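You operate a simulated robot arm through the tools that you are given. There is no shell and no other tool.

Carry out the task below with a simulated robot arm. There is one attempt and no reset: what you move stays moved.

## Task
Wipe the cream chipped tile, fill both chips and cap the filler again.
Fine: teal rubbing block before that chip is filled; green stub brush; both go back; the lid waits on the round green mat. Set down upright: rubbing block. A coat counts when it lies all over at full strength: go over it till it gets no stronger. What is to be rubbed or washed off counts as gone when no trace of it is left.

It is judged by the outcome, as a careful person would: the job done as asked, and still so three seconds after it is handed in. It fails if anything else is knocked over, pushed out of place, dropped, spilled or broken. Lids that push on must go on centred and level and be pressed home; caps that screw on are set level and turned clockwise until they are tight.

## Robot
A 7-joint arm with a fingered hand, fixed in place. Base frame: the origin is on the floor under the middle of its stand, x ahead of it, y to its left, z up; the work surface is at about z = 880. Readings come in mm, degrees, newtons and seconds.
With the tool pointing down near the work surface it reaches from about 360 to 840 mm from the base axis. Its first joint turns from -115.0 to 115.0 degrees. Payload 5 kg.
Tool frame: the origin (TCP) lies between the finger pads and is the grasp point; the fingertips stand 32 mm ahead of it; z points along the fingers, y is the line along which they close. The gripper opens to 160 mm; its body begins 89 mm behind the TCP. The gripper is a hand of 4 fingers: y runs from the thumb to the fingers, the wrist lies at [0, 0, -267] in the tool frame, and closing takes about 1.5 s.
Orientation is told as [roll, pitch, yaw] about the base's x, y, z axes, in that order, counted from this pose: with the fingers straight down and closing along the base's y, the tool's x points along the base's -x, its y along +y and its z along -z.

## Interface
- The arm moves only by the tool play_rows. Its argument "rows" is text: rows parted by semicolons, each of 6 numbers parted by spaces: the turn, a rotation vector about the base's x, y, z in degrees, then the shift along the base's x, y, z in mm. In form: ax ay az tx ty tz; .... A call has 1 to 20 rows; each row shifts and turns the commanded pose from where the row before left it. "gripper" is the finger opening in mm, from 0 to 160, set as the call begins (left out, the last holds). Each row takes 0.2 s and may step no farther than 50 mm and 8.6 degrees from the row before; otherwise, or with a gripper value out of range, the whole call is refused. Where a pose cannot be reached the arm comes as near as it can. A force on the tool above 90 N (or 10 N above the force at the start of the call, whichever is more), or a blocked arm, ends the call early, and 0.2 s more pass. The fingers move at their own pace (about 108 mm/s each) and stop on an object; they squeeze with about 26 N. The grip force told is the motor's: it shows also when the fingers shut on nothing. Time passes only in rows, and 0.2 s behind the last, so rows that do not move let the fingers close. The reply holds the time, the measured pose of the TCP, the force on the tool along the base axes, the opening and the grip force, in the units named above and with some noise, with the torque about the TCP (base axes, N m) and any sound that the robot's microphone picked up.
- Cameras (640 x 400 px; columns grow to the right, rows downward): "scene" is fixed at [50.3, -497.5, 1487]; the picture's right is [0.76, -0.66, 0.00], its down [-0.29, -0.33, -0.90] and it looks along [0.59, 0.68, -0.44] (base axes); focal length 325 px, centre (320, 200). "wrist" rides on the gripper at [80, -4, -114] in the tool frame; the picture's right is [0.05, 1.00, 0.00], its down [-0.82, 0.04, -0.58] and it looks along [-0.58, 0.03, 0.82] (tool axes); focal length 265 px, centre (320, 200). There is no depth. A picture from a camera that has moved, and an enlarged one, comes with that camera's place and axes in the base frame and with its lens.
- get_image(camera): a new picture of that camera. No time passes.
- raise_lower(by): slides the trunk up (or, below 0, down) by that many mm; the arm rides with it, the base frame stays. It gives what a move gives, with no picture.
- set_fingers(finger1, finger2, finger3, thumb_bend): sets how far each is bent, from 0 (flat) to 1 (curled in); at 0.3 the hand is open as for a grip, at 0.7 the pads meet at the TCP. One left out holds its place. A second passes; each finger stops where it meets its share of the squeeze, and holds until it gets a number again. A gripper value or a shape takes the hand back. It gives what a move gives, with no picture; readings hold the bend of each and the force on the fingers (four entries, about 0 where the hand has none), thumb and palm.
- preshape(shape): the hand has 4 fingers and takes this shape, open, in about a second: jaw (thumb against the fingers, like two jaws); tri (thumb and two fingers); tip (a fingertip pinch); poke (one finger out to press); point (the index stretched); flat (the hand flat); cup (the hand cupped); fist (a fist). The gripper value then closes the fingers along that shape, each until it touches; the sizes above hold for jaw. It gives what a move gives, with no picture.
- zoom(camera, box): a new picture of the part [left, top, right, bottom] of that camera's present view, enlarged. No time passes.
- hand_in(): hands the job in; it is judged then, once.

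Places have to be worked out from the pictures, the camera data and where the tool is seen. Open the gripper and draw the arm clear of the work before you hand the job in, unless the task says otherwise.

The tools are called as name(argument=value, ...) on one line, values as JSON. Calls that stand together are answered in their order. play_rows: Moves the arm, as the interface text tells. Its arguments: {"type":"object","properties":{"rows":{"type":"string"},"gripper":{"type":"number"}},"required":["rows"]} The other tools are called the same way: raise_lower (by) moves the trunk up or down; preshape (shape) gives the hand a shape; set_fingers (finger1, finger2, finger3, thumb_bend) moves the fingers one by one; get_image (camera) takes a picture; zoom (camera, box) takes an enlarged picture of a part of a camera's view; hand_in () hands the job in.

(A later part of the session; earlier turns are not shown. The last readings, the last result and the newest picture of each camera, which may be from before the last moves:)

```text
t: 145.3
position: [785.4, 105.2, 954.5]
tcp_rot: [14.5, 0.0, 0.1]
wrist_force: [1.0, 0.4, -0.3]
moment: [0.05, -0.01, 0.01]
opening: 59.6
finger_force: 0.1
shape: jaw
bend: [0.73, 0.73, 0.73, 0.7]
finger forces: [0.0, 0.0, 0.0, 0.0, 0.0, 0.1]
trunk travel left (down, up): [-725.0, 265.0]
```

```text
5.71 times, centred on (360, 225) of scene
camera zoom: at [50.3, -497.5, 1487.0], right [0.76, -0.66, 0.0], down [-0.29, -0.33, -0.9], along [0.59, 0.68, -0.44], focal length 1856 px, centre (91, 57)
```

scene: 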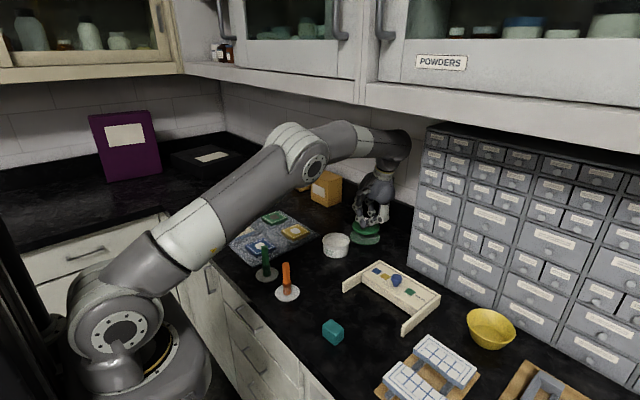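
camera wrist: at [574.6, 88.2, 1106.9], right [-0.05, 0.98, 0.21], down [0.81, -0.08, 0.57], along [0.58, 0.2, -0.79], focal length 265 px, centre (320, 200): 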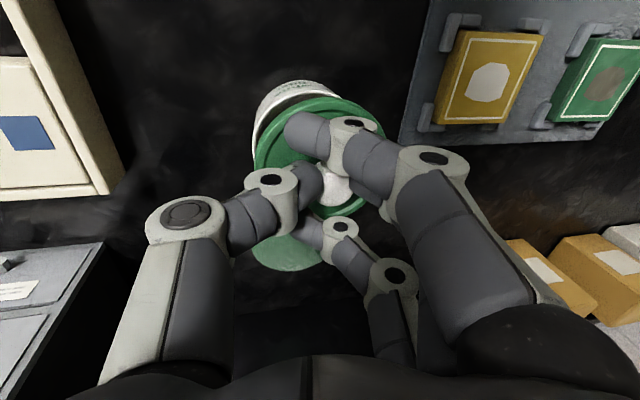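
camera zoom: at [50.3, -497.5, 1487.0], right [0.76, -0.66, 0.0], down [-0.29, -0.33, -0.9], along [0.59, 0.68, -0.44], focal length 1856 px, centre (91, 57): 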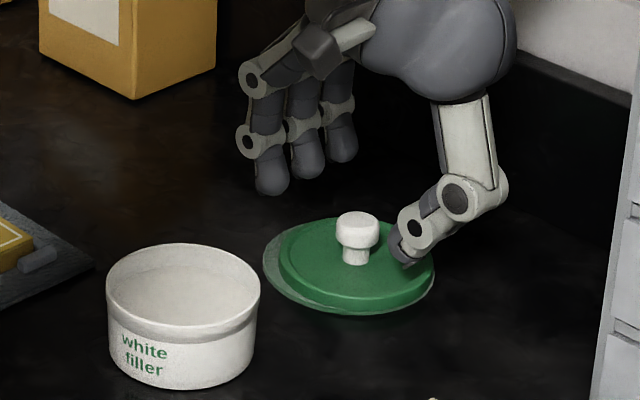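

The thumb nudged the lid a few mm while opening, but it still lies flat on the mat. I rise clear, back out over the pot with margin and straighten the hand.

play_rows(rows="0 0 0 0 0 10; 0 0 0 0 0 12; 0 0 0 -10 0 8; 0 0 0 -15 0 6; 0 0 0 -20 0 6; 0 0 0 -20 0 4; 0 0 0 -20 0 0; 0 0 0 -20 0 0; 0 0 0 -20 0 0; 0 0 0 0 0 0")

play_rows(rows="0 0 0 -20 0 0; 0 0 0 -20 0 0; -4 0 0 -20 3 3; -4 0 0 -20 3 3; -4 0 0 -20 3 3; -2.5 0 0 -20 3 5; 0 0 0 0 0 0")

get_image(camera="scene")

get_image(camera="wrist")

```text
t: 147.5
position: [659.5, 106.3, 999.3]
tcp_rot: [14.5, -0.1, 0.0]
wrist_force: [0.2, -0.4, -0.6]
moment: [0.02, -0.02, -0.01]
opening: 59.6
finger_force: 0.1
shape: jaw
bend: [0.73, 0.73, 0.73, 0.7]
finger forces: [0.0, 0.1, 0.0, 0.0, 0.1, 0.0]
trunk travel left (down, up): [-725.0, 265.0]
```

```text
t: 149.1
position: [538.8, 116.9, 1014.0]
tcp_rot: [0.0, 0.0, 0.1]
wrist_force: [-0.1, 0.2, 1.5]
moment: [-0.01, 0.02, 0.0]
opening: 59.5
finger_force: 0.1
shape: jaw
bend: [0.73, 0.73, 0.73, 0.7]
finger forces: [0.0, 0.1, 0.1, 0.0, 0.1, 0.0]
trunk travel left (down, up): [-725.0, 265.0]
```

```text
taken
```

scene: 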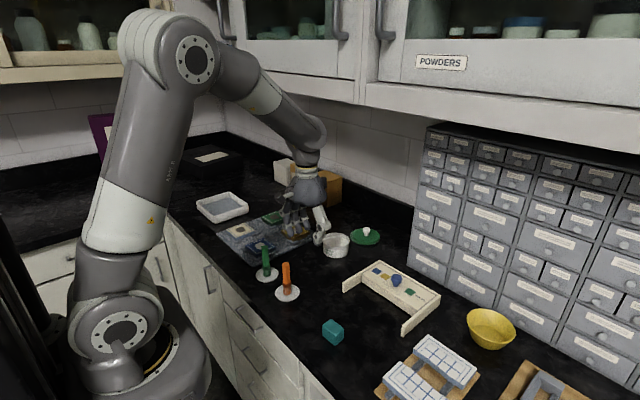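

```text
taken
camera wrist: at [459.9, 112.1, 1126.9], right [-0.05, 1.0, 0.0], down [0.81, 0.04, 0.58], along [0.58, 0.03, -0.82], focal length 265 px, centre (320, 200)
```

wrist: 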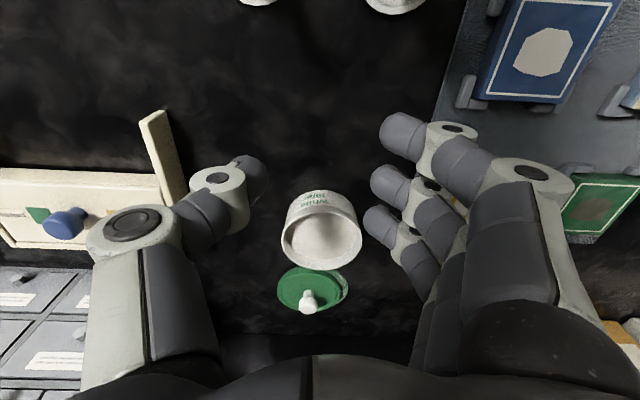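

The lid waits on the mat and the pot stands open. Let me check both up close and re-measure the pot.

zoom(camera="wrist", box=[260, 180, 380, 320])

zoom(camera="scene", box=[310, 215, 390, 265])

zoom(camera="scene", box=[245, 235, 305, 305])

```text
2.86 times, centred on (320, 250) of wrist
camera zoom: at [459.9, 112.1, 1126.9], right [-0.05, 1.0, 0.0], down [0.81, 0.04, 0.58], along [0.58, 0.03, -0.82], focal length 758 px, centre (320, 57)
```

zoom: 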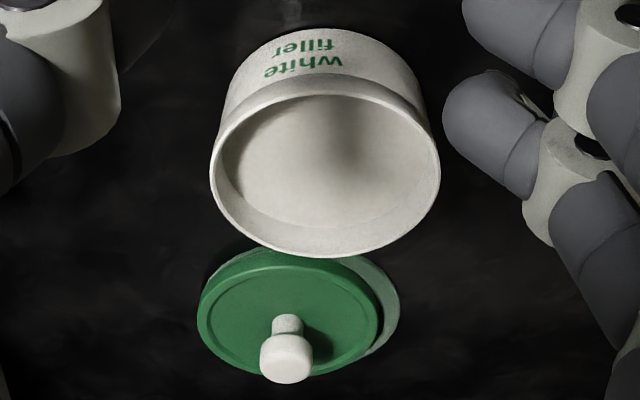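

```text
8.00 times, centred on (350, 240) of scene
camera zoom: at [50.3, -497.5, 1487.0], right [0.76, -0.66, 0.0], down [-0.29, -0.33, -0.9], along [0.59, 0.68, -0.44], focal length 2598 px, centre (80, -120)
```

zoom: 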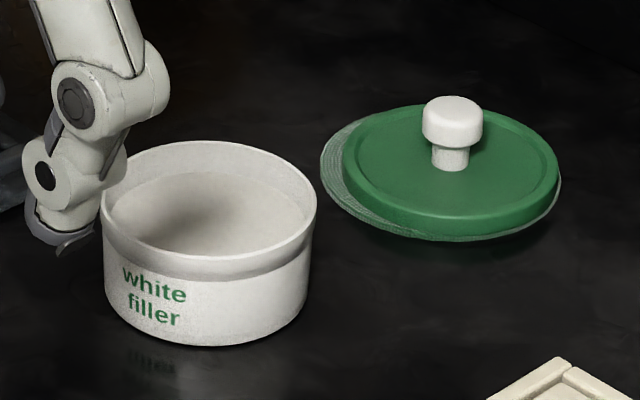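

```text
5.71 times, centred on (275, 270) of scene
camera zoom: at [50.3, -497.5, 1487.0], right [0.76, -0.66, 0.0], down [-0.29, -0.33, -0.9], along [0.59, 0.68, -0.44], focal length 1856 px, centre (577, -200)
```

zoom: 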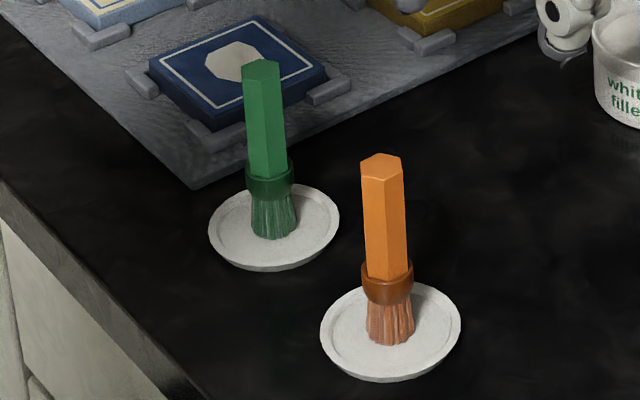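

The lid lies flat within the mat. Next the green brush: I move over it at height for a precise look.

play_rows(rows="0 0 0 -10 5 25; 0 0 0 -18 9 20; 0 0 0 -18 9 5; 0 0 0 -18 9 0; 0 0 0 -18 9 0; 0 0 0 -16 8 0; 0 0 0 0 0 0; 0 0 0 0 0 0")

get_image(camera="wrist")

zoom(camera="scene", box=[220, 180, 320, 300])

```text
t: 150.9
position: [441.4, 163.9, 1064.8]
tcp_rot: [0.0, 0.0, 0.2]
wrist_force: [0.7, -1.5, -0.3]
moment: [0.04, -0.01, 0.01]
opening: 59.5
finger_force: 0.0
shape: jaw
bend: [0.73, 0.73, 0.73, 0.7]
finger forces: [0.0, 0.1, 0.0, 0.0, 0.1, 0.1]
trunk travel left (down, up): [-725.0, 265.0]
```

```text
taken
camera wrist: at [361.9, 161.2, 1178.3], right [-0.05, 1.0, 0.0], down [0.81, 0.04, 0.58], along [0.58, 0.03, -0.82], focal length 265 px, centre (320, 200)
```

wrist: 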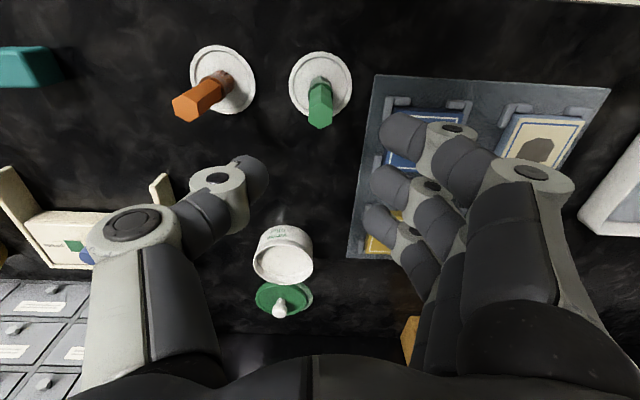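

```text
3.33 times, centred on (270, 240) of scene
camera zoom: at [50.3, -497.5, 1487.0], right [0.76, -0.66, 0.0], down [-0.29, -0.33, -0.9], along [0.59, 0.68, -0.44], focal length 1082 px, centre (487, 67)
```

zoom: 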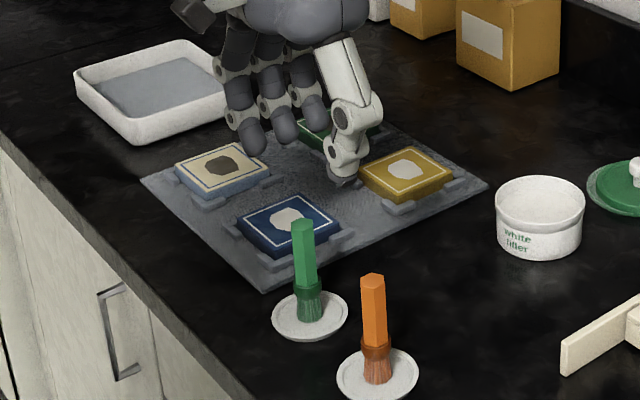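

The green brush's axis is at about (425.5, 165). I align over it and lower partway to verify.

play_rows(rows="0 0 0 -8 0.7 0; 0 0 0 -7.5 0.6 0; 0 0 0 0 0 -20; 0 0 0 0 0 -20; 0 0 0 0 0 -15; 0 0 0 0 0 0; 0 0 0 0 0 0")

get_image(camera="wrist")

zoom(camera="scene", box=[230, 210, 310, 300])

```text
t: 152.5
position: [427.1, 166.7, 1010.9]
tcp_rot: [0.0, -0.1, 0.1]
wrist_force: [0.5, 1.5, 0.3]
moment: [0.03, 0.0, 0.01]
opening: 59.8
finger_force: 0.0
shape: jaw
bend: [0.73, 0.73, 0.73, 0.7]
finger forces: [0.1, 0.1, 0.0, 0.0, 0.1, 0.0]
trunk travel left (down, up): [-725.0, 265.0]
```

```text
taken
camera wrist: at [346.6, 162.7, 1123.7], right [-0.05, 1.0, 0.0], down [0.81, 0.04, 0.58], along [0.58, 0.03, -0.82], focal length 265 px, centre (320, 200)
```

wrist: 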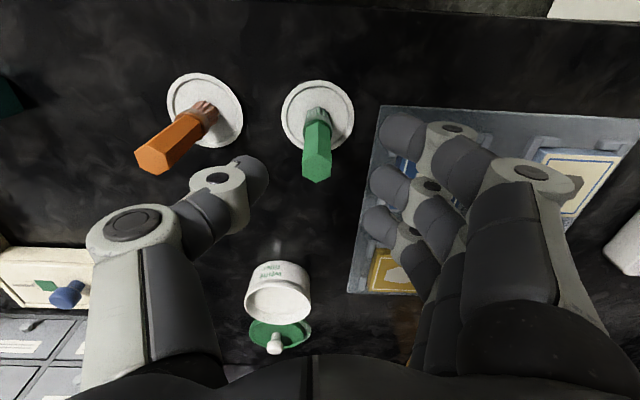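

```text
4.44 times, centred on (270, 255) of scene
camera zoom: at [50.3, -497.5, 1487.0], right [0.76, -0.66, 0.0], down [-0.29, -0.33, -0.9], along [0.59, 0.68, -0.44], focal length 1443 px, centre (542, -44)
```

zoom: 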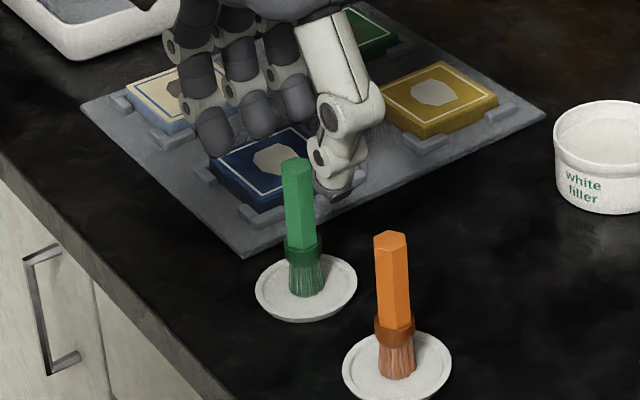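

Aligned within 2–3 mm; I correct y by −2 and lower to the gripping height on the handle.

play_rows(rows="0 0 0 0 -2 -10; 0 0 0 0 0 -15; 0 0 0 0 0 -12; 0 0 0 0 0 -10; 0 0 0 0 0 -4; 0 0 0 0 0 0")

zoom(camera="wrist", box=[220, 80, 430, 260])

zoom(camera="scene", box=[230, 220, 310, 300])

```text
t: 153.9
position: [427.3, 165.6, 959.2]
tcp_rot: [0.0, 0.0, 0.1]
wrist_force: [0.0, -0.2, 0.3]
moment: [0.01, 0.02, -0.03]
opening: 59.3
finger_force: 0.0
shape: jaw
bend: [0.73, 0.73, 0.73, 0.7]
finger forces: [0.0, 0.1, 0.0, 0.0, 0.0, 0.0]
trunk travel left (down, up): [-725.0, 265.0]
```

```text
2.22 times, centred on (325, 170) of wrist
camera zoom: at [347.6, 161.5, 1072.4], right [-0.05, 1.0, 0.0], down [0.81, 0.04, 0.58], along [0.58, 0.03, -0.82], focal length 590 px, centre (309, 267)
```

zoom: 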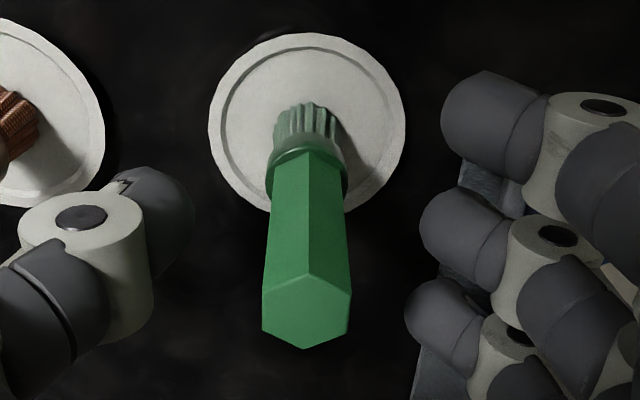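

```text
5.00 times, centred on (270, 260) of scene
camera zoom: at [50.3, -497.5, 1487.0], right [0.76, -0.66, 0.0], down [-0.29, -0.33, -0.9], along [0.59, 0.68, -0.44], focal length 1624 px, centre (570, -100)
```

zoom: 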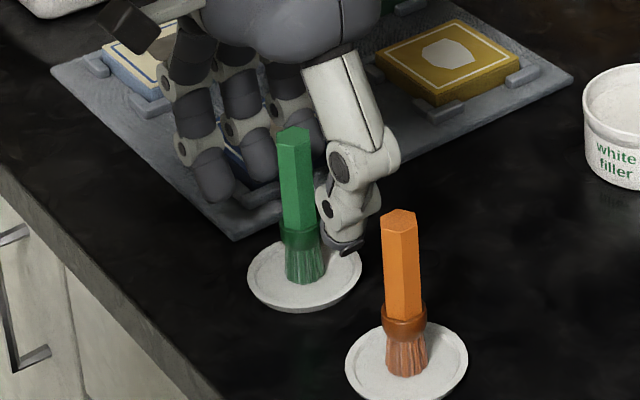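

The hex handle has flats facing ±y and sits centred between thumb and middle finger. I close on it.

play_rows(rows="0 0 0 0 0 0; 0 0 0 0 0 0; 0 0 0 0 0 0; 0 0 0 0 0 0; 0 0 0 0 0 0", gripper=10)

zoom(camera="wrist", box=[220, 80, 430, 260])

zoom(camera="scene", box=[240, 220, 310, 300])

```text
t: 155.1
position: [427.5, 166.3, 959.3]
tcp_rot: [0.1, -0.1, 0.0]
wrist_force: [0.2, 1.0, 1.6]
moment: [0.06, 0.0, 0.0]
opening: 3.0
finger_force: 26.1
shape: jaw
bend: [0.68, 0.7, 0.68, 0.71]
finger forces: [0.0, 15.6, 0.0, 0.1, 15.4, 0.0]
trunk travel left (down, up): [-725.0, 265.0]
```

```text
2.22 times, centred on (325, 170) of wrist
camera zoom: at [347.6, 161.5, 1072.6], right [-0.05, 1.0, 0.0], down [0.81, 0.04, 0.58], along [0.58, 0.03, -0.82], focal length 590 px, centre (309, 267)
```

zoom: 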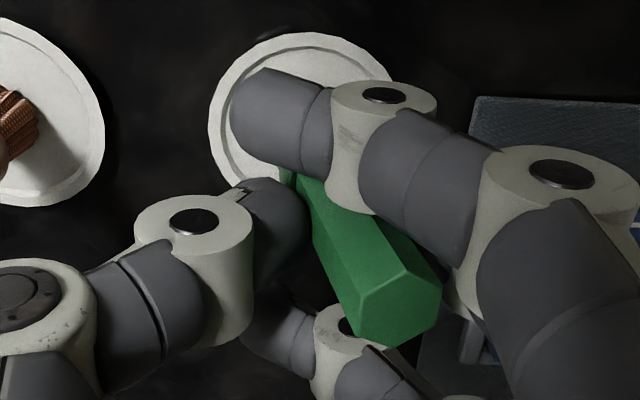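

```text
5.00 times, centred on (275, 260) of scene
camera zoom: at [50.3, -497.5, 1487.0], right [0.76, -0.66, 0.0], down [-0.29, -0.33, -0.9], along [0.59, 0.68, -0.44], focal length 1624 px, centre (545, -100)
```

zoom: 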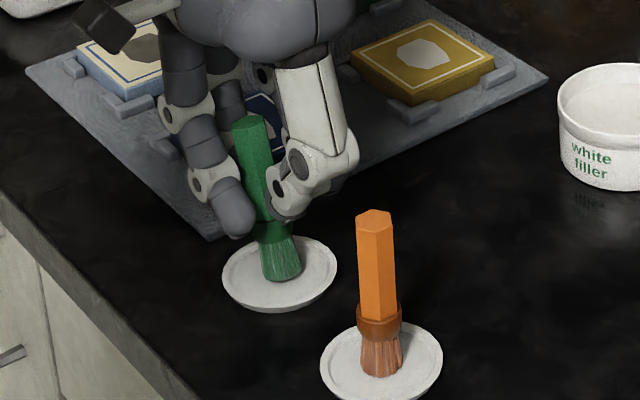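

The grip is firm (15 N each) but the handle leans about 20° in the hand, as with the block. I lift it and then roll the hand to bring the brush upright.

play_rows(rows="0 0 0 0 0 4; 0 0 0 0 0 10; 0 0 0 0 0 15; 0 0 0 0 0 20; 0 0 0 0 0 20; 0 0 0 0 0 0")

play_rows(rows="5 0 0 0 0 0; 5 0 0 0 0 0; 5 0 0 0 0 0; 5 0 0 0 0 0; 0 0 0 0 0 0")

zoom(camera="scene", box=[230, 170, 320, 290])

get_image(camera="wrist")

```text
t: 156.5
position: [426.7, 164.9, 1026.7]
tcp_rot: [0.0, 0.0, 0.0]
wrist_force: [0.1, -0.2, -0.1]
moment: [-0.02, -0.03, 0.02]
opening: 2.7
finger_force: 26.5
shape: jaw
bend: [0.68, 0.7, 0.68, 0.71]
finger forces: [0.1, 15.3, 0.0, 0.0, 15.0, 0.1]
trunk travel left (down, up): [-725.0, 265.0]
```

```text
t: 157.7
position: [427.4, 165.4, 1027.1]
tcp_rot: [20.0, -0.1, 0.1]
wrist_force: [-0.2, -0.8, 0.0]
moment: [-0.03, 0.01, 0.03]
opening: 2.8
finger_force: 25.9
shape: jaw
bend: [0.68, 0.7, 0.68, 0.71]
finger forces: [0.0, 15.2, 0.0, 0.1, 15.1, 0.0]
trunk travel left (down, up): [-725.0, 265.0]
```

```text
3.33 times, centred on (275, 230) of scene
camera zoom: at [50.3, -497.5, 1487.0], right [0.76, -0.66, 0.0], down [-0.29, -0.33, -0.9], along [0.59, 0.68, -0.44], focal length 1082 px, centre (470, 100)
```

zoom: 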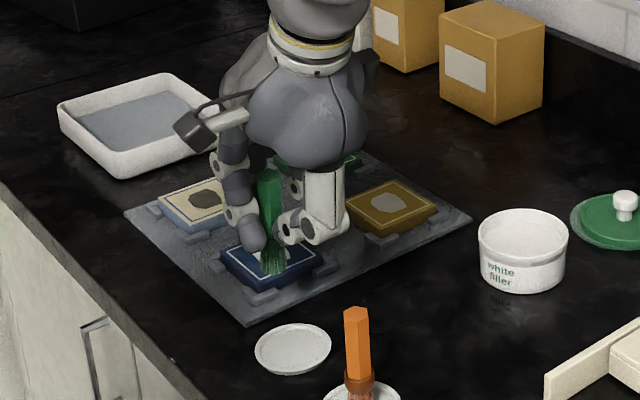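

```text
taken
camera wrist: at [347.3, 122.5, 1133.0], right [-0.05, 0.94, 0.34], down [0.81, -0.16, 0.56], along [0.58, 0.31, -0.76], focal length 265 px, centre (320, 200)
```

wrist: 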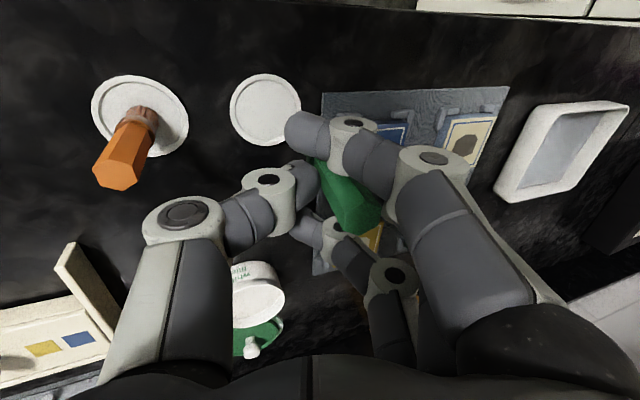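

The brush looks nearly upright now. A closer look to check the verticality and where the bristle tips are.

zoom(camera="scene", box=[255, 210, 305, 260])

```text
8.00 times, centred on (280, 235) of scene
camera zoom: at [50.3, -497.5, 1487.0], right [0.76, -0.66, 0.0], down [-0.29, -0.33, -0.9], along [0.59, 0.68, -0.44], focal length 2598 px, centre (640, -80)
```

zoom: 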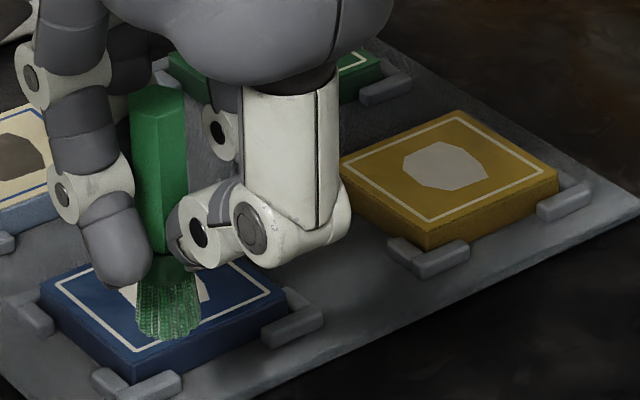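

The brush is within about 2° of vertical; its tip is roughly 24 mm in +y and 74 mm below the TCP. Now I carry it over the open pot.

play_rows(rows="0 0 0 19.5 -5.5 -1.2; 0 0 0 19.5 -5.5 -1.2; 0 0 0 19.5 -5.5 -1.2; 0 0 0 19.5 -5.5 -1.2; 0 0 0 19.5 -5.5 -1.2; 0 0 0 19.5 -5.5 -1.2; 0 0 0 19.5 -5.5 -1.2; 0 0 0 19.5 -5.5 -1.2; 0 0 0 19.5 -5.5 -1.2; 0 0 0 19.5 -5.5 -1.2; 0 0 0 0 0 0")

play_rows(rows="0 0 0 18 -5 -1; 0 0 0 18 -5 -1; 0 0 0 0 0 0")

zoom(camera="scene", box=[290, 170, 390, 270])

get_image(camera="wrist")

```text
t: 160.1
position: [623.0, 111.2, 1016.1]
tcp_rot: [20.0, -0.1, 0.0]
wrist_force: [0.7, 0.1, -0.4]
moment: [-0.03, -0.01, -0.02]
opening: 2.9
finger_force: 25.9
shape: jaw
bend: [0.68, 0.7, 0.68, 0.71]
finger forces: [0.1, 15.3, 0.0, 0.1, 15.1, 0.0]
trunk travel left (down, up): [-725.0, 265.0]
```

```text
t: 160.9
position: [659.3, 99.5, 1013.7]
tcp_rot: [19.9, -0.1, 0.1]
wrist_force: [0.2, 0.4, 0.7]
moment: [-0.02, 0.01, 0.02]
opening: 3.1
finger_force: 25.5
shape: jaw
bend: [0.68, 0.7, 0.68, 0.71]
finger forces: [0.0, 15.3, 0.0, 0.1, 14.8, 0.0]
trunk travel left (down, up): [-725.0, 265.0]
```

```text
4.00 times, centred on (340, 220) of scene
camera zoom: at [50.3, -497.5, 1487.0], right [0.76, -0.66, 0.0], down [-0.29, -0.33, -0.9], along [0.59, 0.68, -0.44], focal length 1299 px, centre (240, 120)
```

zoom: 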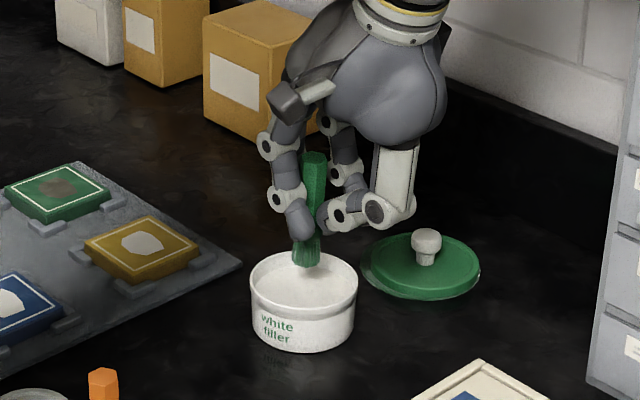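

```text
taken
camera wrist: at [579.0, 57.1, 1119.0], right [-0.05, 0.94, 0.34], down [0.81, -0.16, 0.56], along [0.58, 0.31, -0.76], focal length 265 px, centre (320, 200)
```

wrist: 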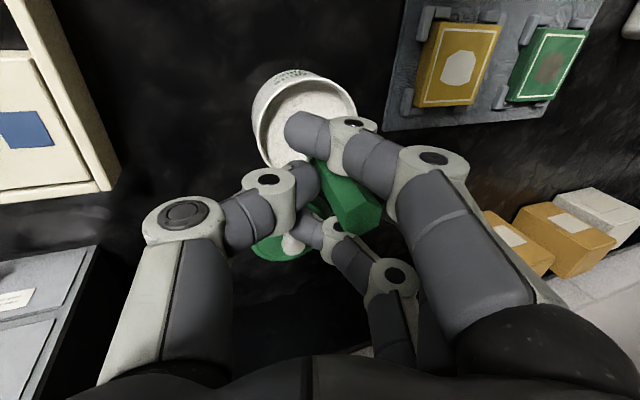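

The bristles hang right over the centre of the filler. I lower the brush into it slowly.

play_rows(rows="0 0 0 0 0 -6; 0 0 0 0 0 -6; 0 0 0 0 0 -6; 0 0 0 0 0 -6; 0 0 0 0 0 0")

zoom(camera="scene", box=[310, 200, 370, 260])

```text
t: 162.1
position: [658.5, 99.6, 989.2]
tcp_rot: [19.9, -0.1, 0.1]
wrist_force: [-0.5, 0.1, 0.2]
moment: [-0.04, 0.03, 0.01]
opening: 2.7
finger_force: 25.7
shape: jaw
bend: [0.68, 0.69, 0.68, 0.71]
finger forces: [0.0, 15.3, 0.0, 0.1, 15.0, 0.0]
trunk travel left (down, up): [-725.0, 265.0]
```

```text
6.67 times, centred on (340, 230) of scene
camera zoom: at [50.3, -497.5, 1487.0], right [0.76, -0.66, 0.0], down [-0.29, -0.33, -0.9], along [0.59, 0.68, -0.44], focal length 2165 px, centre (187, 0)
```

zoom: 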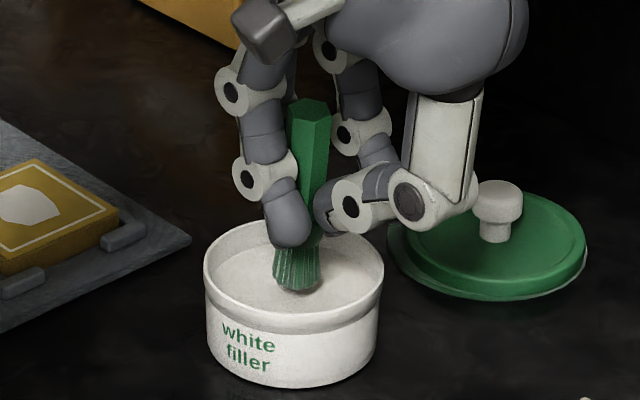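

The tips are just reaching the filler. I push a few mm deeper and load the brush with small movements.

play_rows(rows="0 0 0 0 0 -3; 0 0 0 0 0 -3; 0 0 0 0 0 0")

zoom(camera="scene", box=[310, 200, 370, 260])

```text
t: 162.9
position: [659.0, 99.5, 983.2]
tcp_rot: [20.1, -0.1, 0.1]
wrist_force: [-0.1, -0.1, -0.1]
moment: [-0.01, 0.0, 0.02]
opening: 2.7
finger_force: 25.9
shape: jaw
bend: [0.68, 0.69, 0.68, 0.71]
finger forces: [0.1, 15.3, 0.0, 0.0, 15.0, 0.0]
trunk travel left (down, up): [-725.0, 265.0]
```

```text
6.67 times, centred on (340, 230) of scene
camera zoom: at [50.3, -497.5, 1487.0], right [0.76, -0.66, 0.0], down [-0.29, -0.33, -0.9], along [0.59, 0.68, -0.44], focal length 2165 px, centre (187, 0)
```

zoom: 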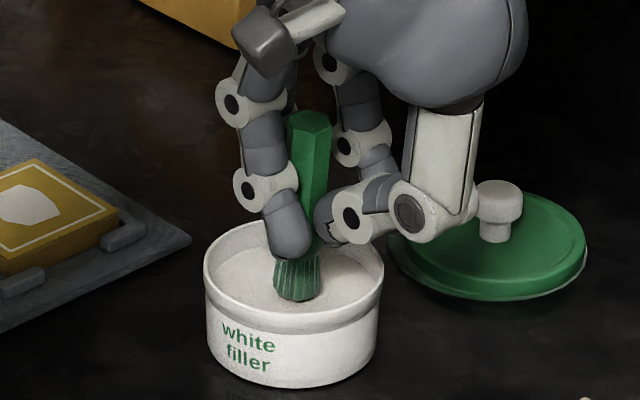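

Still only touching at the tips; I go 4 mm deeper and stir gently.

play_rows(rows="0 0 0 0 0 -2; 0 0 0 0 0 -2; 0 0 0 5 0 0; 0 0 0 -10 0 0; 0 0 0 5 5 0; 0 0 0 0 -10 0; 0 0 0 0 5 0; 0 0 0 0 0 0")

zoom(camera="scene", box=[310, 200, 370, 260])

```text
t: 164.7
position: [658.4, 100.8, 978.9]
tcp_rot: [20.0, -0.1, 0.0]
wrist_force: [1.4, -0.4, 0.7]
moment: [0.05, -0.01, 0.03]
opening: 3.3
finger_force: 26.1
shape: jaw
bend: [0.68, 0.69, 0.68, 0.72]
finger forces: [0.1, 15.8, 0.0, 0.0, 15.4, 0.0]
trunk travel left (down, up): [-725.0, 265.0]
```

```text
6.67 times, centred on (340, 230) of scene
camera zoom: at [50.3, -497.5, 1487.0], right [0.76, -0.66, 0.0], down [-0.29, -0.33, -0.9], along [0.59, 0.68, -0.44], focal length 2165 px, centre (187, 0)
```

zoom: 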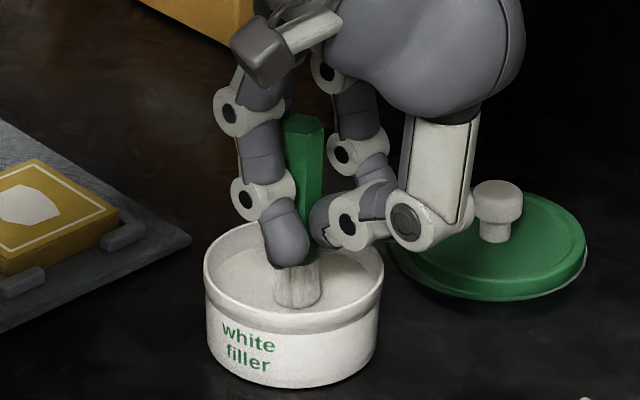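

The bristles are white with filler now. I lift out and carry the brush over to the cream tile.

play_rows(rows="0 0 0 0 0 8; 0 0 0 0 0 10; 0 0 0 0 0 10; 0 0 0 0 0 8; 0 0 0 0 0 0")

play_rows(rows="0 0 0 -11.1 17.9 0; 0 0 0 -11.1 17.9 0; 0 0 0 -11.1 17.9 0; 0 0 0 -11.1 17.9 0; 0 0 0 -11.1 17.9 0; 0 0 0 -11.1 17.9 0; 0 0 0 -11.1 17.9 0; 0 0 0 -11.1 17.9 0; 0 0 0 -11.1 17.9 0; 0 0 0 -11.1 17.9 0; 0 0 0 -11.1 17.9 0; 0 0 0 -11.1 17.9 0; 0 0 0 -11.1 17.9 0; 0 0 0 -11.1 17.9 0; 0 0 0 -11.1 17.9 0; 0 0 0 -11 18 0; 0 0 0 0 0 0")

zoom(camera="scene", box=[200, 170, 320, 270])

get_image(camera="wrist")

```text
t: 165.9
position: [658.3, 99.9, 1015.4]
tcp_rot: [20.1, -0.1, 0.0]
wrist_force: [-0.1, 0.8, -0.2]
moment: [-0.01, 0.01, -0.02]
opening: 3.0
finger_force: 26.3
shape: jaw
bend: [0.68, 0.69, 0.68, 0.72]
finger forces: [0.0, 15.7, 0.0, 0.0, 15.4, 0.0]
trunk travel left (down, up): [-725.0, 265.0]
```

```text
t: 169.5
position: [480.8, 386.1, 1016.2]
tcp_rot: [20.1, -0.1, 0.1]
wrist_force: [0.5, 0.6, -0.3]
moment: [0.01, -0.03, -0.01]
opening: 2.9
finger_force: 26.3
shape: jaw
bend: [0.68, 0.69, 0.68, 0.72]
finger forces: [0.1, 15.5, 0.1, 0.1, 15.3, 0.1]
trunk travel left (down, up): [-725.0, 265.0]
```

```text
4.00 times, centred on (260, 220) of scene
camera zoom: at [50.3, -497.5, 1487.0], right [0.76, -0.66, 0.0], down [-0.29, -0.33, -0.9], along [0.59, 0.68, -0.44], focal length 1299 px, centre (560, 120)
```

zoom: 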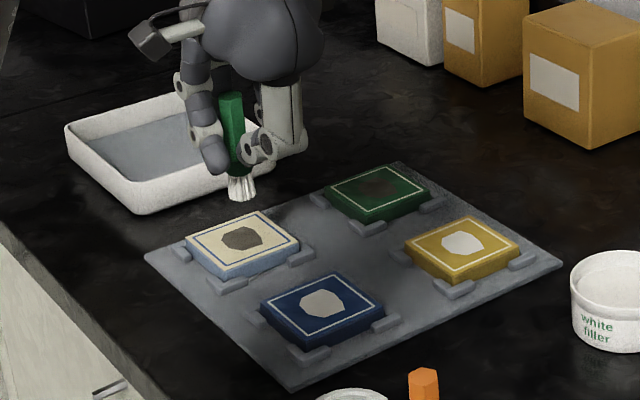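

```text
taken
camera wrist: at [401.0, 343.4, 1121.4], right [-0.05, 0.94, 0.34], down [0.81, -0.16, 0.56], along [0.58, 0.31, -0.76], focal length 265 px, centre (320, 200)
```

wrist: 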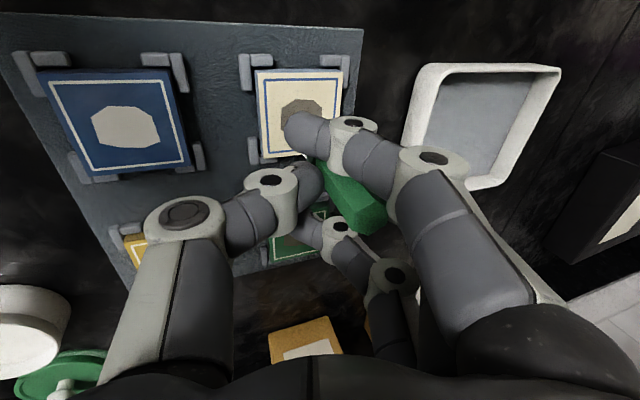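

The loaded brush tip is right over the cream chip's centre. I lower it to the tile carefully.

play_rows(rows="0 0 0 0 0 -10; 0 0 0 0 0 -10; 0 0 0 0 0 -8; 0 0 0 0 0 -3; 0 0 0 0 0 0")

zoom(camera="scene", box=[220, 200, 280, 250])

```text
t: 170.7
position: [481.0, 386.4, 983.7]
tcp_rot: [20.0, -0.1, 0.0]
wrist_force: [-0.1, 0.3, 0.0]
moment: [0.02, 0.0, 0.0]
opening: 3.0
finger_force: 26.1
shape: jaw
bend: [0.68, 0.69, 0.68, 0.72]
finger forces: [0.1, 15.5, 0.0, 0.0, 15.2, 0.1]
trunk travel left (down, up): [-725.0, 265.0]
```

```text
8.00 times, centred on (250, 225) of scene
camera zoom: at [50.3, -497.5, 1487.0], right [0.76, -0.66, 0.0], down [-0.29, -0.33, -0.9], along [0.59, 0.68, -0.44], focal length 2598 px, centre (880, 0)
```

zoom: 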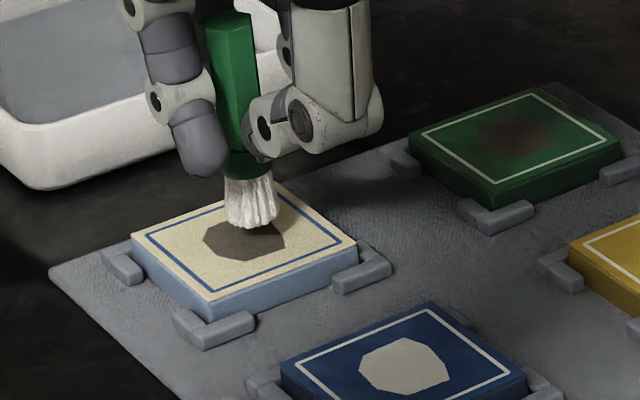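

play_rows(rows="0 0 0 -4 -1 0; 0 0 0 0 0 -2; 0 0 0 0 0 -1.5; 0 0 0 0 0 0")

zoom(camera="scene", box=[225, 210, 265, 250])

```text
t: 171.7
position: [477.4, 385.9, 980.6]
tcp_rot: [20.0, -0.2, 0.1]
wrist_force: [-0.1, -0.3, -0.4]
moment: [0.0, 0.02, 0.0]
opening: 3.3
finger_force: 26.3
shape: jaw
bend: [0.68, 0.69, 0.68, 0.72]
finger forces: [0.0, 15.4, 0.0, 0.1, 15.2, 0.0]
trunk travel left (down, up): [-725.0, 265.0]
```

```text
10.00 times, centred on (245, 230) of scene
camera zoom: at [50.3, -497.5, 1487.0], right [0.76, -0.66, 0.0], down [-0.29, -0.33, -0.9], along [0.59, 0.68, -0.44], focal length 3247 px, centre (1070, -100)
```

zoom: 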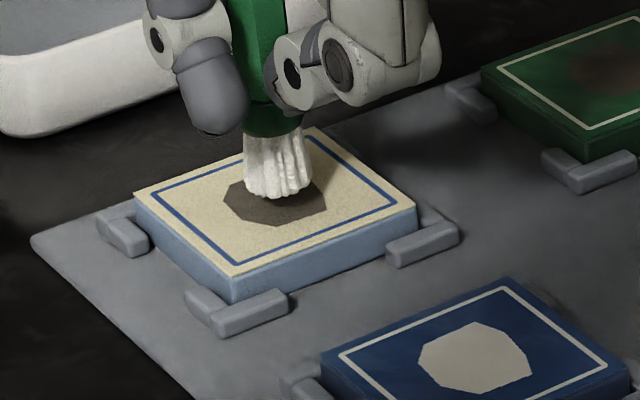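

play_rows(rows="0 0 0 0 -1 -1.5; 0 0 0 0 0 -1.5; 0 0 0 0 0 0")

zoom(camera="scene", box=[225, 210, 265, 250])

```text
t: 172.5
position: [476.4, 385.2, 977.6]
tcp_rot: [20.0, -0.2, 0.1]
wrist_force: [-0.5, -0.8, -0.4]
moment: [-0.03, -0.02, -0.03]
opening: 3.0
finger_force: 26.1
shape: jaw
bend: [0.68, 0.69, 0.68, 0.72]
finger forces: [0.0, 15.4, 0.1, 0.0, 15.1, 0.0]
trunk travel left (down, up): [-725.0, 265.0]
```

```text
10.00 times, centred on (245, 230) of scene
camera zoom: at [50.3, -497.5, 1487.0], right [0.76, -0.66, 0.0], down [-0.29, -0.33, -0.9], along [0.59, 0.68, -0.44], focal length 3247 px, centre (1070, -100)
```

zoom: 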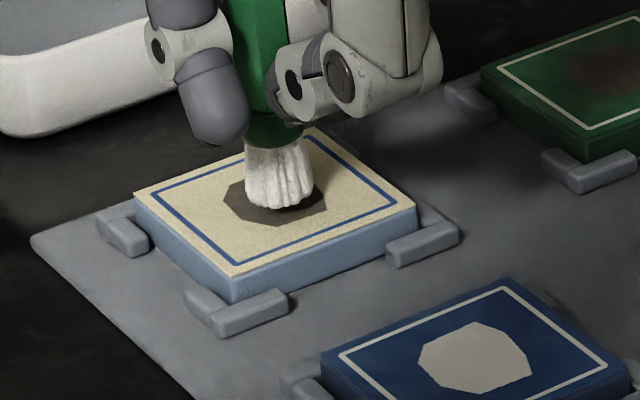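

play_rows(rows="0 0 0 0 0 -1; 0 0 0 0 0 -1; 0 0 0 0 0 0")

zoom(camera="scene", box=[225, 210, 265, 250])

```text
t: 173.3
position: [477.2, 385.6, 974.8]
tcp_rot: [20.0, -0.1, 0.1]
wrist_force: [-1.0, 0.0, 0.0]
moment: [0.0, 0.02, 0.03]
opening: 3.2
finger_force: 25.4
shape: jaw
bend: [0.68, 0.69, 0.68, 0.72]
finger forces: [0.1, 15.5, 0.0, 0.0, 15.2, 0.0]
trunk travel left (down, up): [-725.0, 265.0]
```

```text
10.00 times, centred on (245, 230) of scene
camera zoom: at [50.3, -497.5, 1487.0], right [0.76, -0.66, 0.0], down [-0.29, -0.33, -0.9], along [0.59, 0.68, -0.44], focal length 3247 px, centre (1070, -100)
```

zoom: 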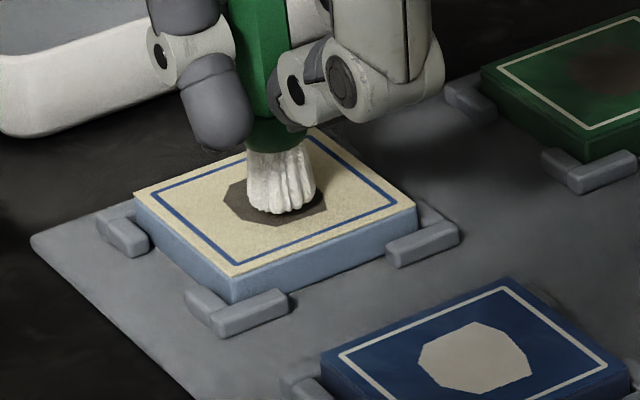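

play_rows(rows="0 0 0 0 0 -1; 0 0 0 0 0 -0.5; 0 0 0 0 0 0")

zoom(camera="scene", box=[230, 215, 260, 245])

```text
t: 174.1
position: [477.5, 385.2, 974.3]
tcp_rot: [19.9, -0.1, 0.1]
wrist_force: [-0.1, 0.5, -0.1]
moment: [-0.04, 0.06, -0.03]
opening: 3.3
finger_force: 26.1
shape: jaw
bend: [0.68, 0.69, 0.68, 0.72]
finger forces: [0.0, 15.5, 0.1, 0.0, 15.2, 0.0]
trunk travel left (down, up): [-725.0, 265.0]
```

```text
13.33 times, centred on (245, 230) of scene
camera zoom: at [50.3, -497.5, 1487.0], right [0.76, -0.66, 0.0], down [-0.29, -0.33, -0.9], along [0.59, 0.68, -0.44], focal length 4330 px, centre (1320, -200)
```

zoom: 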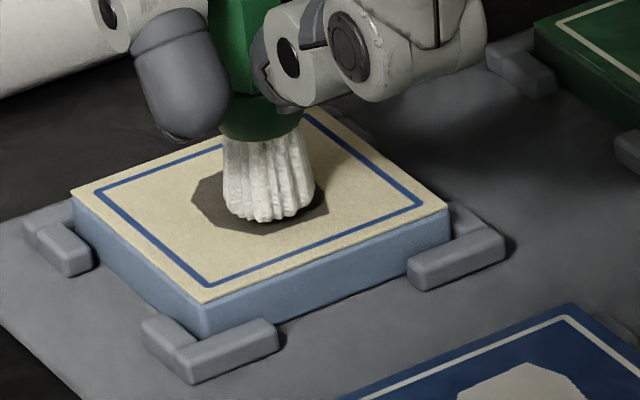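

play_rows(rows="0 0 0 0 0 -1; 0 0 0 0 0 -1; 0 0 0 0 0 0")

```text
t: 174.9
position: [477.1, 386.9, 971.7]
tcp_rot: [20.0, -0.2, 0.1]
wrist_force: [0.3, 0.0, -0.8]
moment: [-0.04, 0.04, 0.0]
opening: 3.0
finger_force: 26.6
shape: jaw
bend: [0.68, 0.69, 0.68, 0.72]
finger forces: [0.0, 15.4, 0.1, 0.0, 15.2, 0.1]
trunk travel left (down, up): [-725.0, 265.0]
```

play_rows(rows="0 0 0 5 0 0; 0 0 0 5 0 0; 0 0 0 -5 0 0; 0 0 0 -5 0 0; 0 0 0 0 0 0")

zoom(camera="scene", box=[230, 215, 260, 245])

```text
t: 176.1
position: [476.9, 385.4, 971.6]
tcp_rot: [20.0, -0.1, 0.1]
wrist_force: [-0.2, 0.9, -1.1]
moment: [-0.03, -0.01, 0.0]
opening: 3.2
finger_force: 25.8
shape: jaw
bend: [0.68, 0.69, 0.68, 0.72]
finger forces: [0.0, 15.4, 0.0, 0.0, 15.2, 0.0]
trunk travel left (down, up): [-725.0, 265.0]
```

```text
13.33 times, centred on (245, 230) of scene
camera zoom: at [50.3, -497.5, 1487.0], right [0.76, -0.66, 0.0], down [-0.29, -0.33, -0.9], along [0.59, 0.68, -0.44], focal length 4330 px, centre (1320, -200)
```

zoom: 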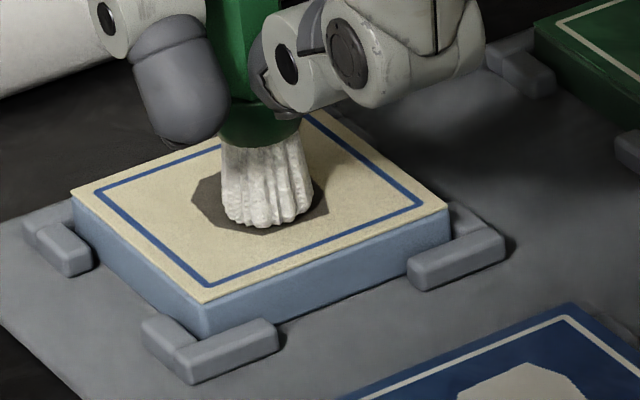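

No mark yet, so the tip is still just above the recess. I continue down in small steps.

play_rows(rows="0 0 0 0 0 -1; 0 0 0 0 0 -1; 0 0 0 0 0 0")

play_rows(rows="0 0 0 3 0 -1; 0 0 0 -3 0 0; 0 0 0 0 0 0")

zoom(camera="scene", box=[230, 215, 260, 245])

```text
t: 176.9
position: [476.0, 384.8, 971.2]
tcp_rot: [19.9, 0.0, 0.2]
wrist_force: [0.8, 1.2, 2.3]
moment: [0.07, 0.01, 0.03]
opening: 3.3
finger_force: 25.7
shape: jaw
bend: [0.68, 0.69, 0.68, 0.72]
finger forces: [0.1, 15.6, 0.0, 0.1, 15.1, 0.0]
trunk travel left (down, up): [-725.0, 265.0]
```

```text
t: 177.7
position: [477.9, 384.5, 969.8]
tcp_rot: [20.0, -0.1, 0.1]
wrist_force: [0.6, 0.2, 6.1]
moment: [0.14, -0.02, -0.01]
opening: 3.2
finger_force: 25.9
shape: jaw
bend: [0.68, 0.69, 0.68, 0.72]
finger forces: [0.0, 16.4, 0.0, 0.0, 15.2, 0.1]
trunk travel left (down, up): [-725.0, 265.0]
```

```text
13.33 times, centred on (245, 230) of scene
camera zoom: at [50.3, -497.5, 1487.0], right [0.76, -0.66, 0.0], down [-0.29, -0.33, -0.9], along [0.59, 0.68, -0.44], focal length 4330 px, centre (1320, -200)
```

zoom: 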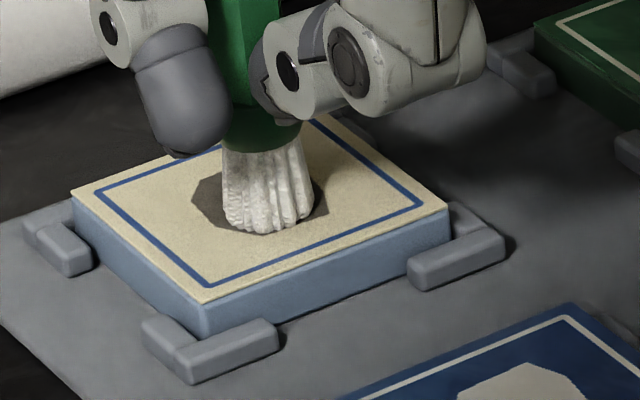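

The bristles touch the chip at 6 N. The footprint is a bit toward the near edge, so I move to the chip's centre and begin dabbing strokes within it.

play_rows(rows="0 0 0 2.5 3 0.4; 0 0 0 2.5 3 0; 0 0 0 4 0 0; 0 0 0 4 0 0; 0 0 0 -4 4 0; 0 0 0 -4 4 0; 0 0 0 -4 -4 0; 0 0 0 -4 -4 0; 0 0 0 4 -4 0; 0 0 0 4 -4 0; 0 0 0 4 4 0; 0 0 0 -4 4 0; 0 0 0 0 0 0")

zoom(camera="scene", box=[230, 215, 260, 245])

```text
t: 180.5
position: [482.7, 389.9, 969.2]
tcp_rot: [20.0, -0.1, 0.1]
wrist_force: [-0.3, 0.7, -0.6]
moment: [-0.03, 0.01, 0.0]
opening: 3.0
finger_force: 25.9
shape: jaw
bend: [0.68, 0.69, 0.68, 0.72]
finger forces: [0.1, 15.2, 0.1, 0.1, 15.3, 0.0]
trunk travel left (down, up): [-725.0, 265.0]
```

```text
13.33 times, centred on (245, 230) of scene
camera zoom: at [50.3, -497.5, 1487.0], right [0.76, -0.66, 0.0], down [-0.29, -0.33, -0.9], along [0.59, 0.68, -0.44], focal length 4330 px, centre (1320, -200)
```

zoom: 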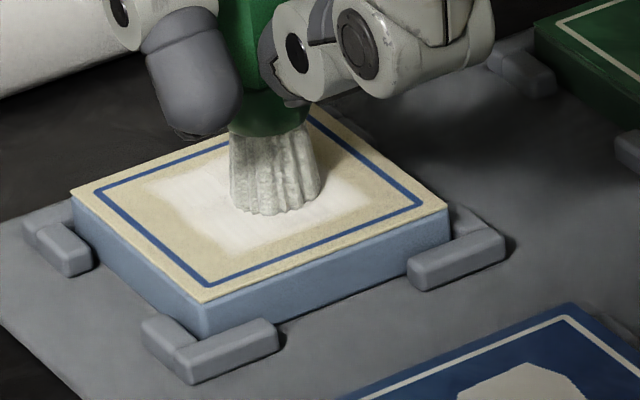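

Filler is going on. I lift the brush a bit to inspect the coverage.

play_rows(rows="0 0 0 0 0 8; 0 0 0 0 0 15; 0 0 0 20 -15 15; 0 0 0 25 -20 5; 0 0 0 25 -20 0; 0 0 0 0 0 0")

zoom(camera="scene", box=[230, 215, 260, 245])

get_image(camera="wrist")

```text
t: 181.9
position: [552.0, 337.1, 1012.0]
tcp_rot: [20.0, -0.1, 0.2]
wrist_force: [0.6, -0.4, -0.1]
moment: [0.01, 0.01, 0.02]
opening: 2.8
finger_force: 26.0
shape: jaw
bend: [0.68, 0.69, 0.68, 0.72]
finger forces: [0.0, 15.1, 0.0, 0.0, 15.2, 0.1]
trunk travel left (down, up): [-725.0, 265.0]
```

```text
13.33 times, centred on (245, 230) of scene
camera zoom: at [50.3, -497.5, 1487.0], right [0.76, -0.66, 0.0], down [-0.29, -0.33, -0.9], along [0.59, 0.68, -0.44], focal length 4330 px, centre (1320, -200)
```

zoom: 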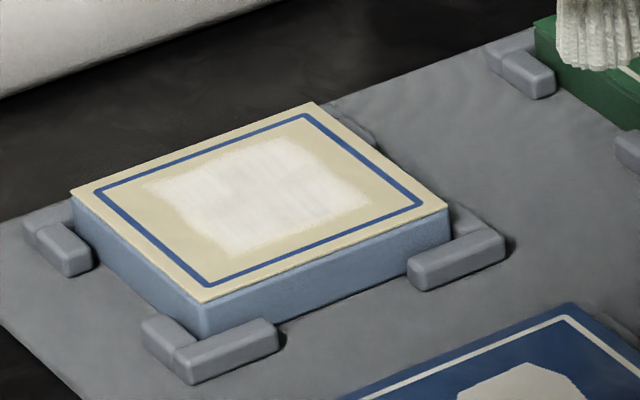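

```text
taken
camera wrist: at [471.9, 293.9, 1116.4], right [-0.05, 0.94, 0.34], down [0.82, -0.16, 0.56], along [0.58, 0.31, -0.76], focal length 265 px, centre (320, 200)
```

wrist: 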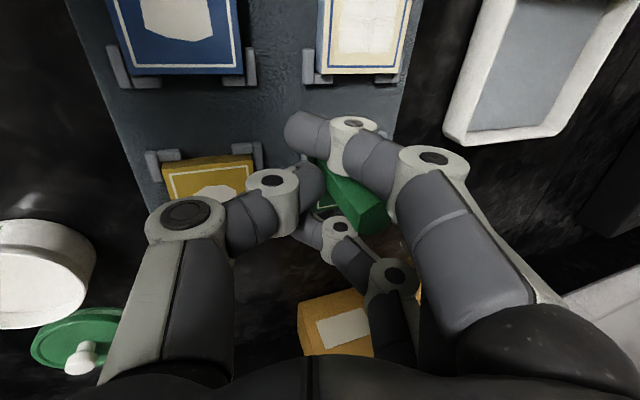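

zoom(camera="wrist", box=[300, 0, 430, 90])

zoom(camera="scene", box=[235, 222, 257, 240])

```text
4.44 times, centred on (365, 45) of wrist
camera zoom: at [471.9, 293.9, 1116.4], right [-0.05, 0.94, 0.34], down [0.82, -0.16, 0.56], along [0.58, 0.31, -0.76], focal length 1180 px, centre (120, 889)
```

zoom: 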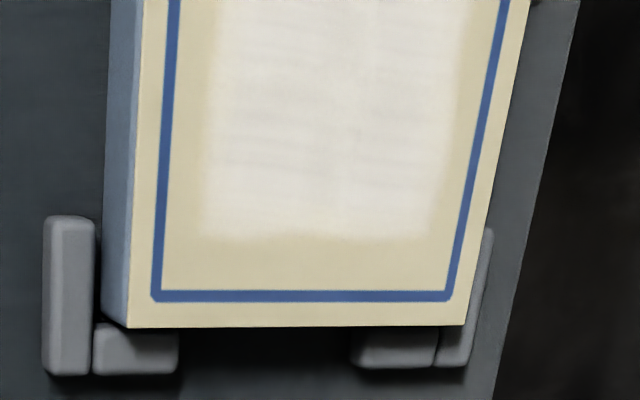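

```text
16.00 times, centred on (246, 231) of scene
camera zoom: at [50.3, -497.5, 1487.0], right [0.76, -0.66, 0.0], down [-0.29, -0.33, -0.9], along [0.59, 0.68, -0.44], focal length 5196 px, centre (1504, -296)
```

zoom: 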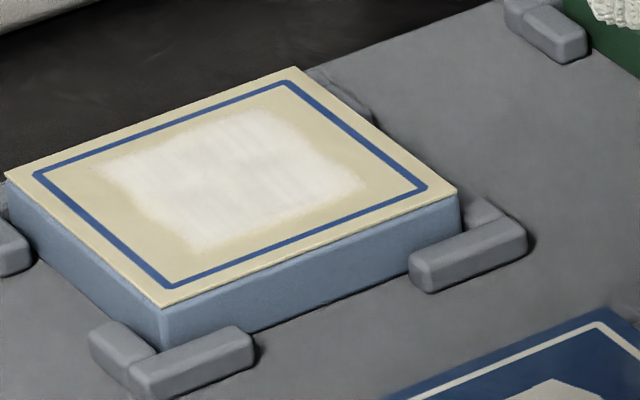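

The whole chip is white but with faint streaks, so it needs to be gone over until it's even. I'll reload the brush at the pot first.

play_rows(rows="0 0 0 8.2 -18.3 0; 0 0 0 8.2 -18.3 0; 0 0 0 8.2 -18.3 0; 0 0 0 8.2 -18.3 0; 0 0 0 8.2 -18.3 0; 0 0 0 8.2 -18.3 0; 0 0 0 8.2 -18.3 0; 0 0 0 8.2 -18.3 0; 0 0 0 8.2 -18.3 0; 0 0 0 8.2 -18.3 0; 0 0 0 8.2 -18.3 0; 0 0 0 8.2 -18.3 0; 0 0 0 8.2 -18.3 0; 0 0 0 0 0 0")

zoom(camera="scene", box=[310, 190, 370, 260])

```text
t: 184.9
position: [659.0, 96.9, 1014.4]
tcp_rot: [20.0, 0.0, 0.1]
wrist_force: [-0.3, 0.1, -0.5]
moment: [-0.01, -0.01, 0.02]
opening: 3.0
finger_force: 25.8
shape: jaw
bend: [0.68, 0.69, 0.68, 0.72]
finger forces: [0.0, 15.2, 0.0, 0.1, 15.1, 0.0]
trunk travel left (down, up): [-725.0, 265.0]
```

```text
5.71 times, centred on (340, 225) of scene
camera zoom: at [50.3, -497.5, 1487.0], right [0.76, -0.66, 0.0], down [-0.29, -0.33, -0.9], along [0.59, 0.68, -0.44], focal length 1856 px, centre (206, 57)
```

zoom: 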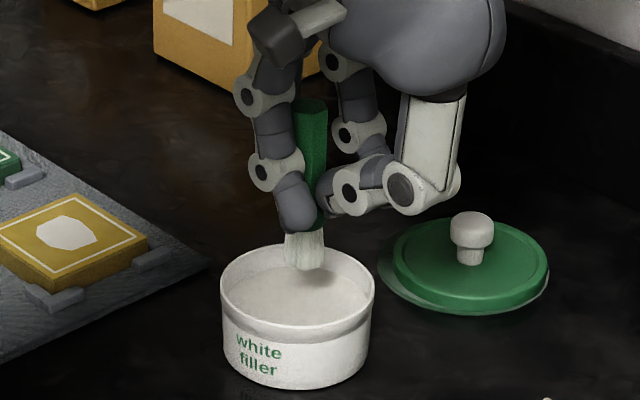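

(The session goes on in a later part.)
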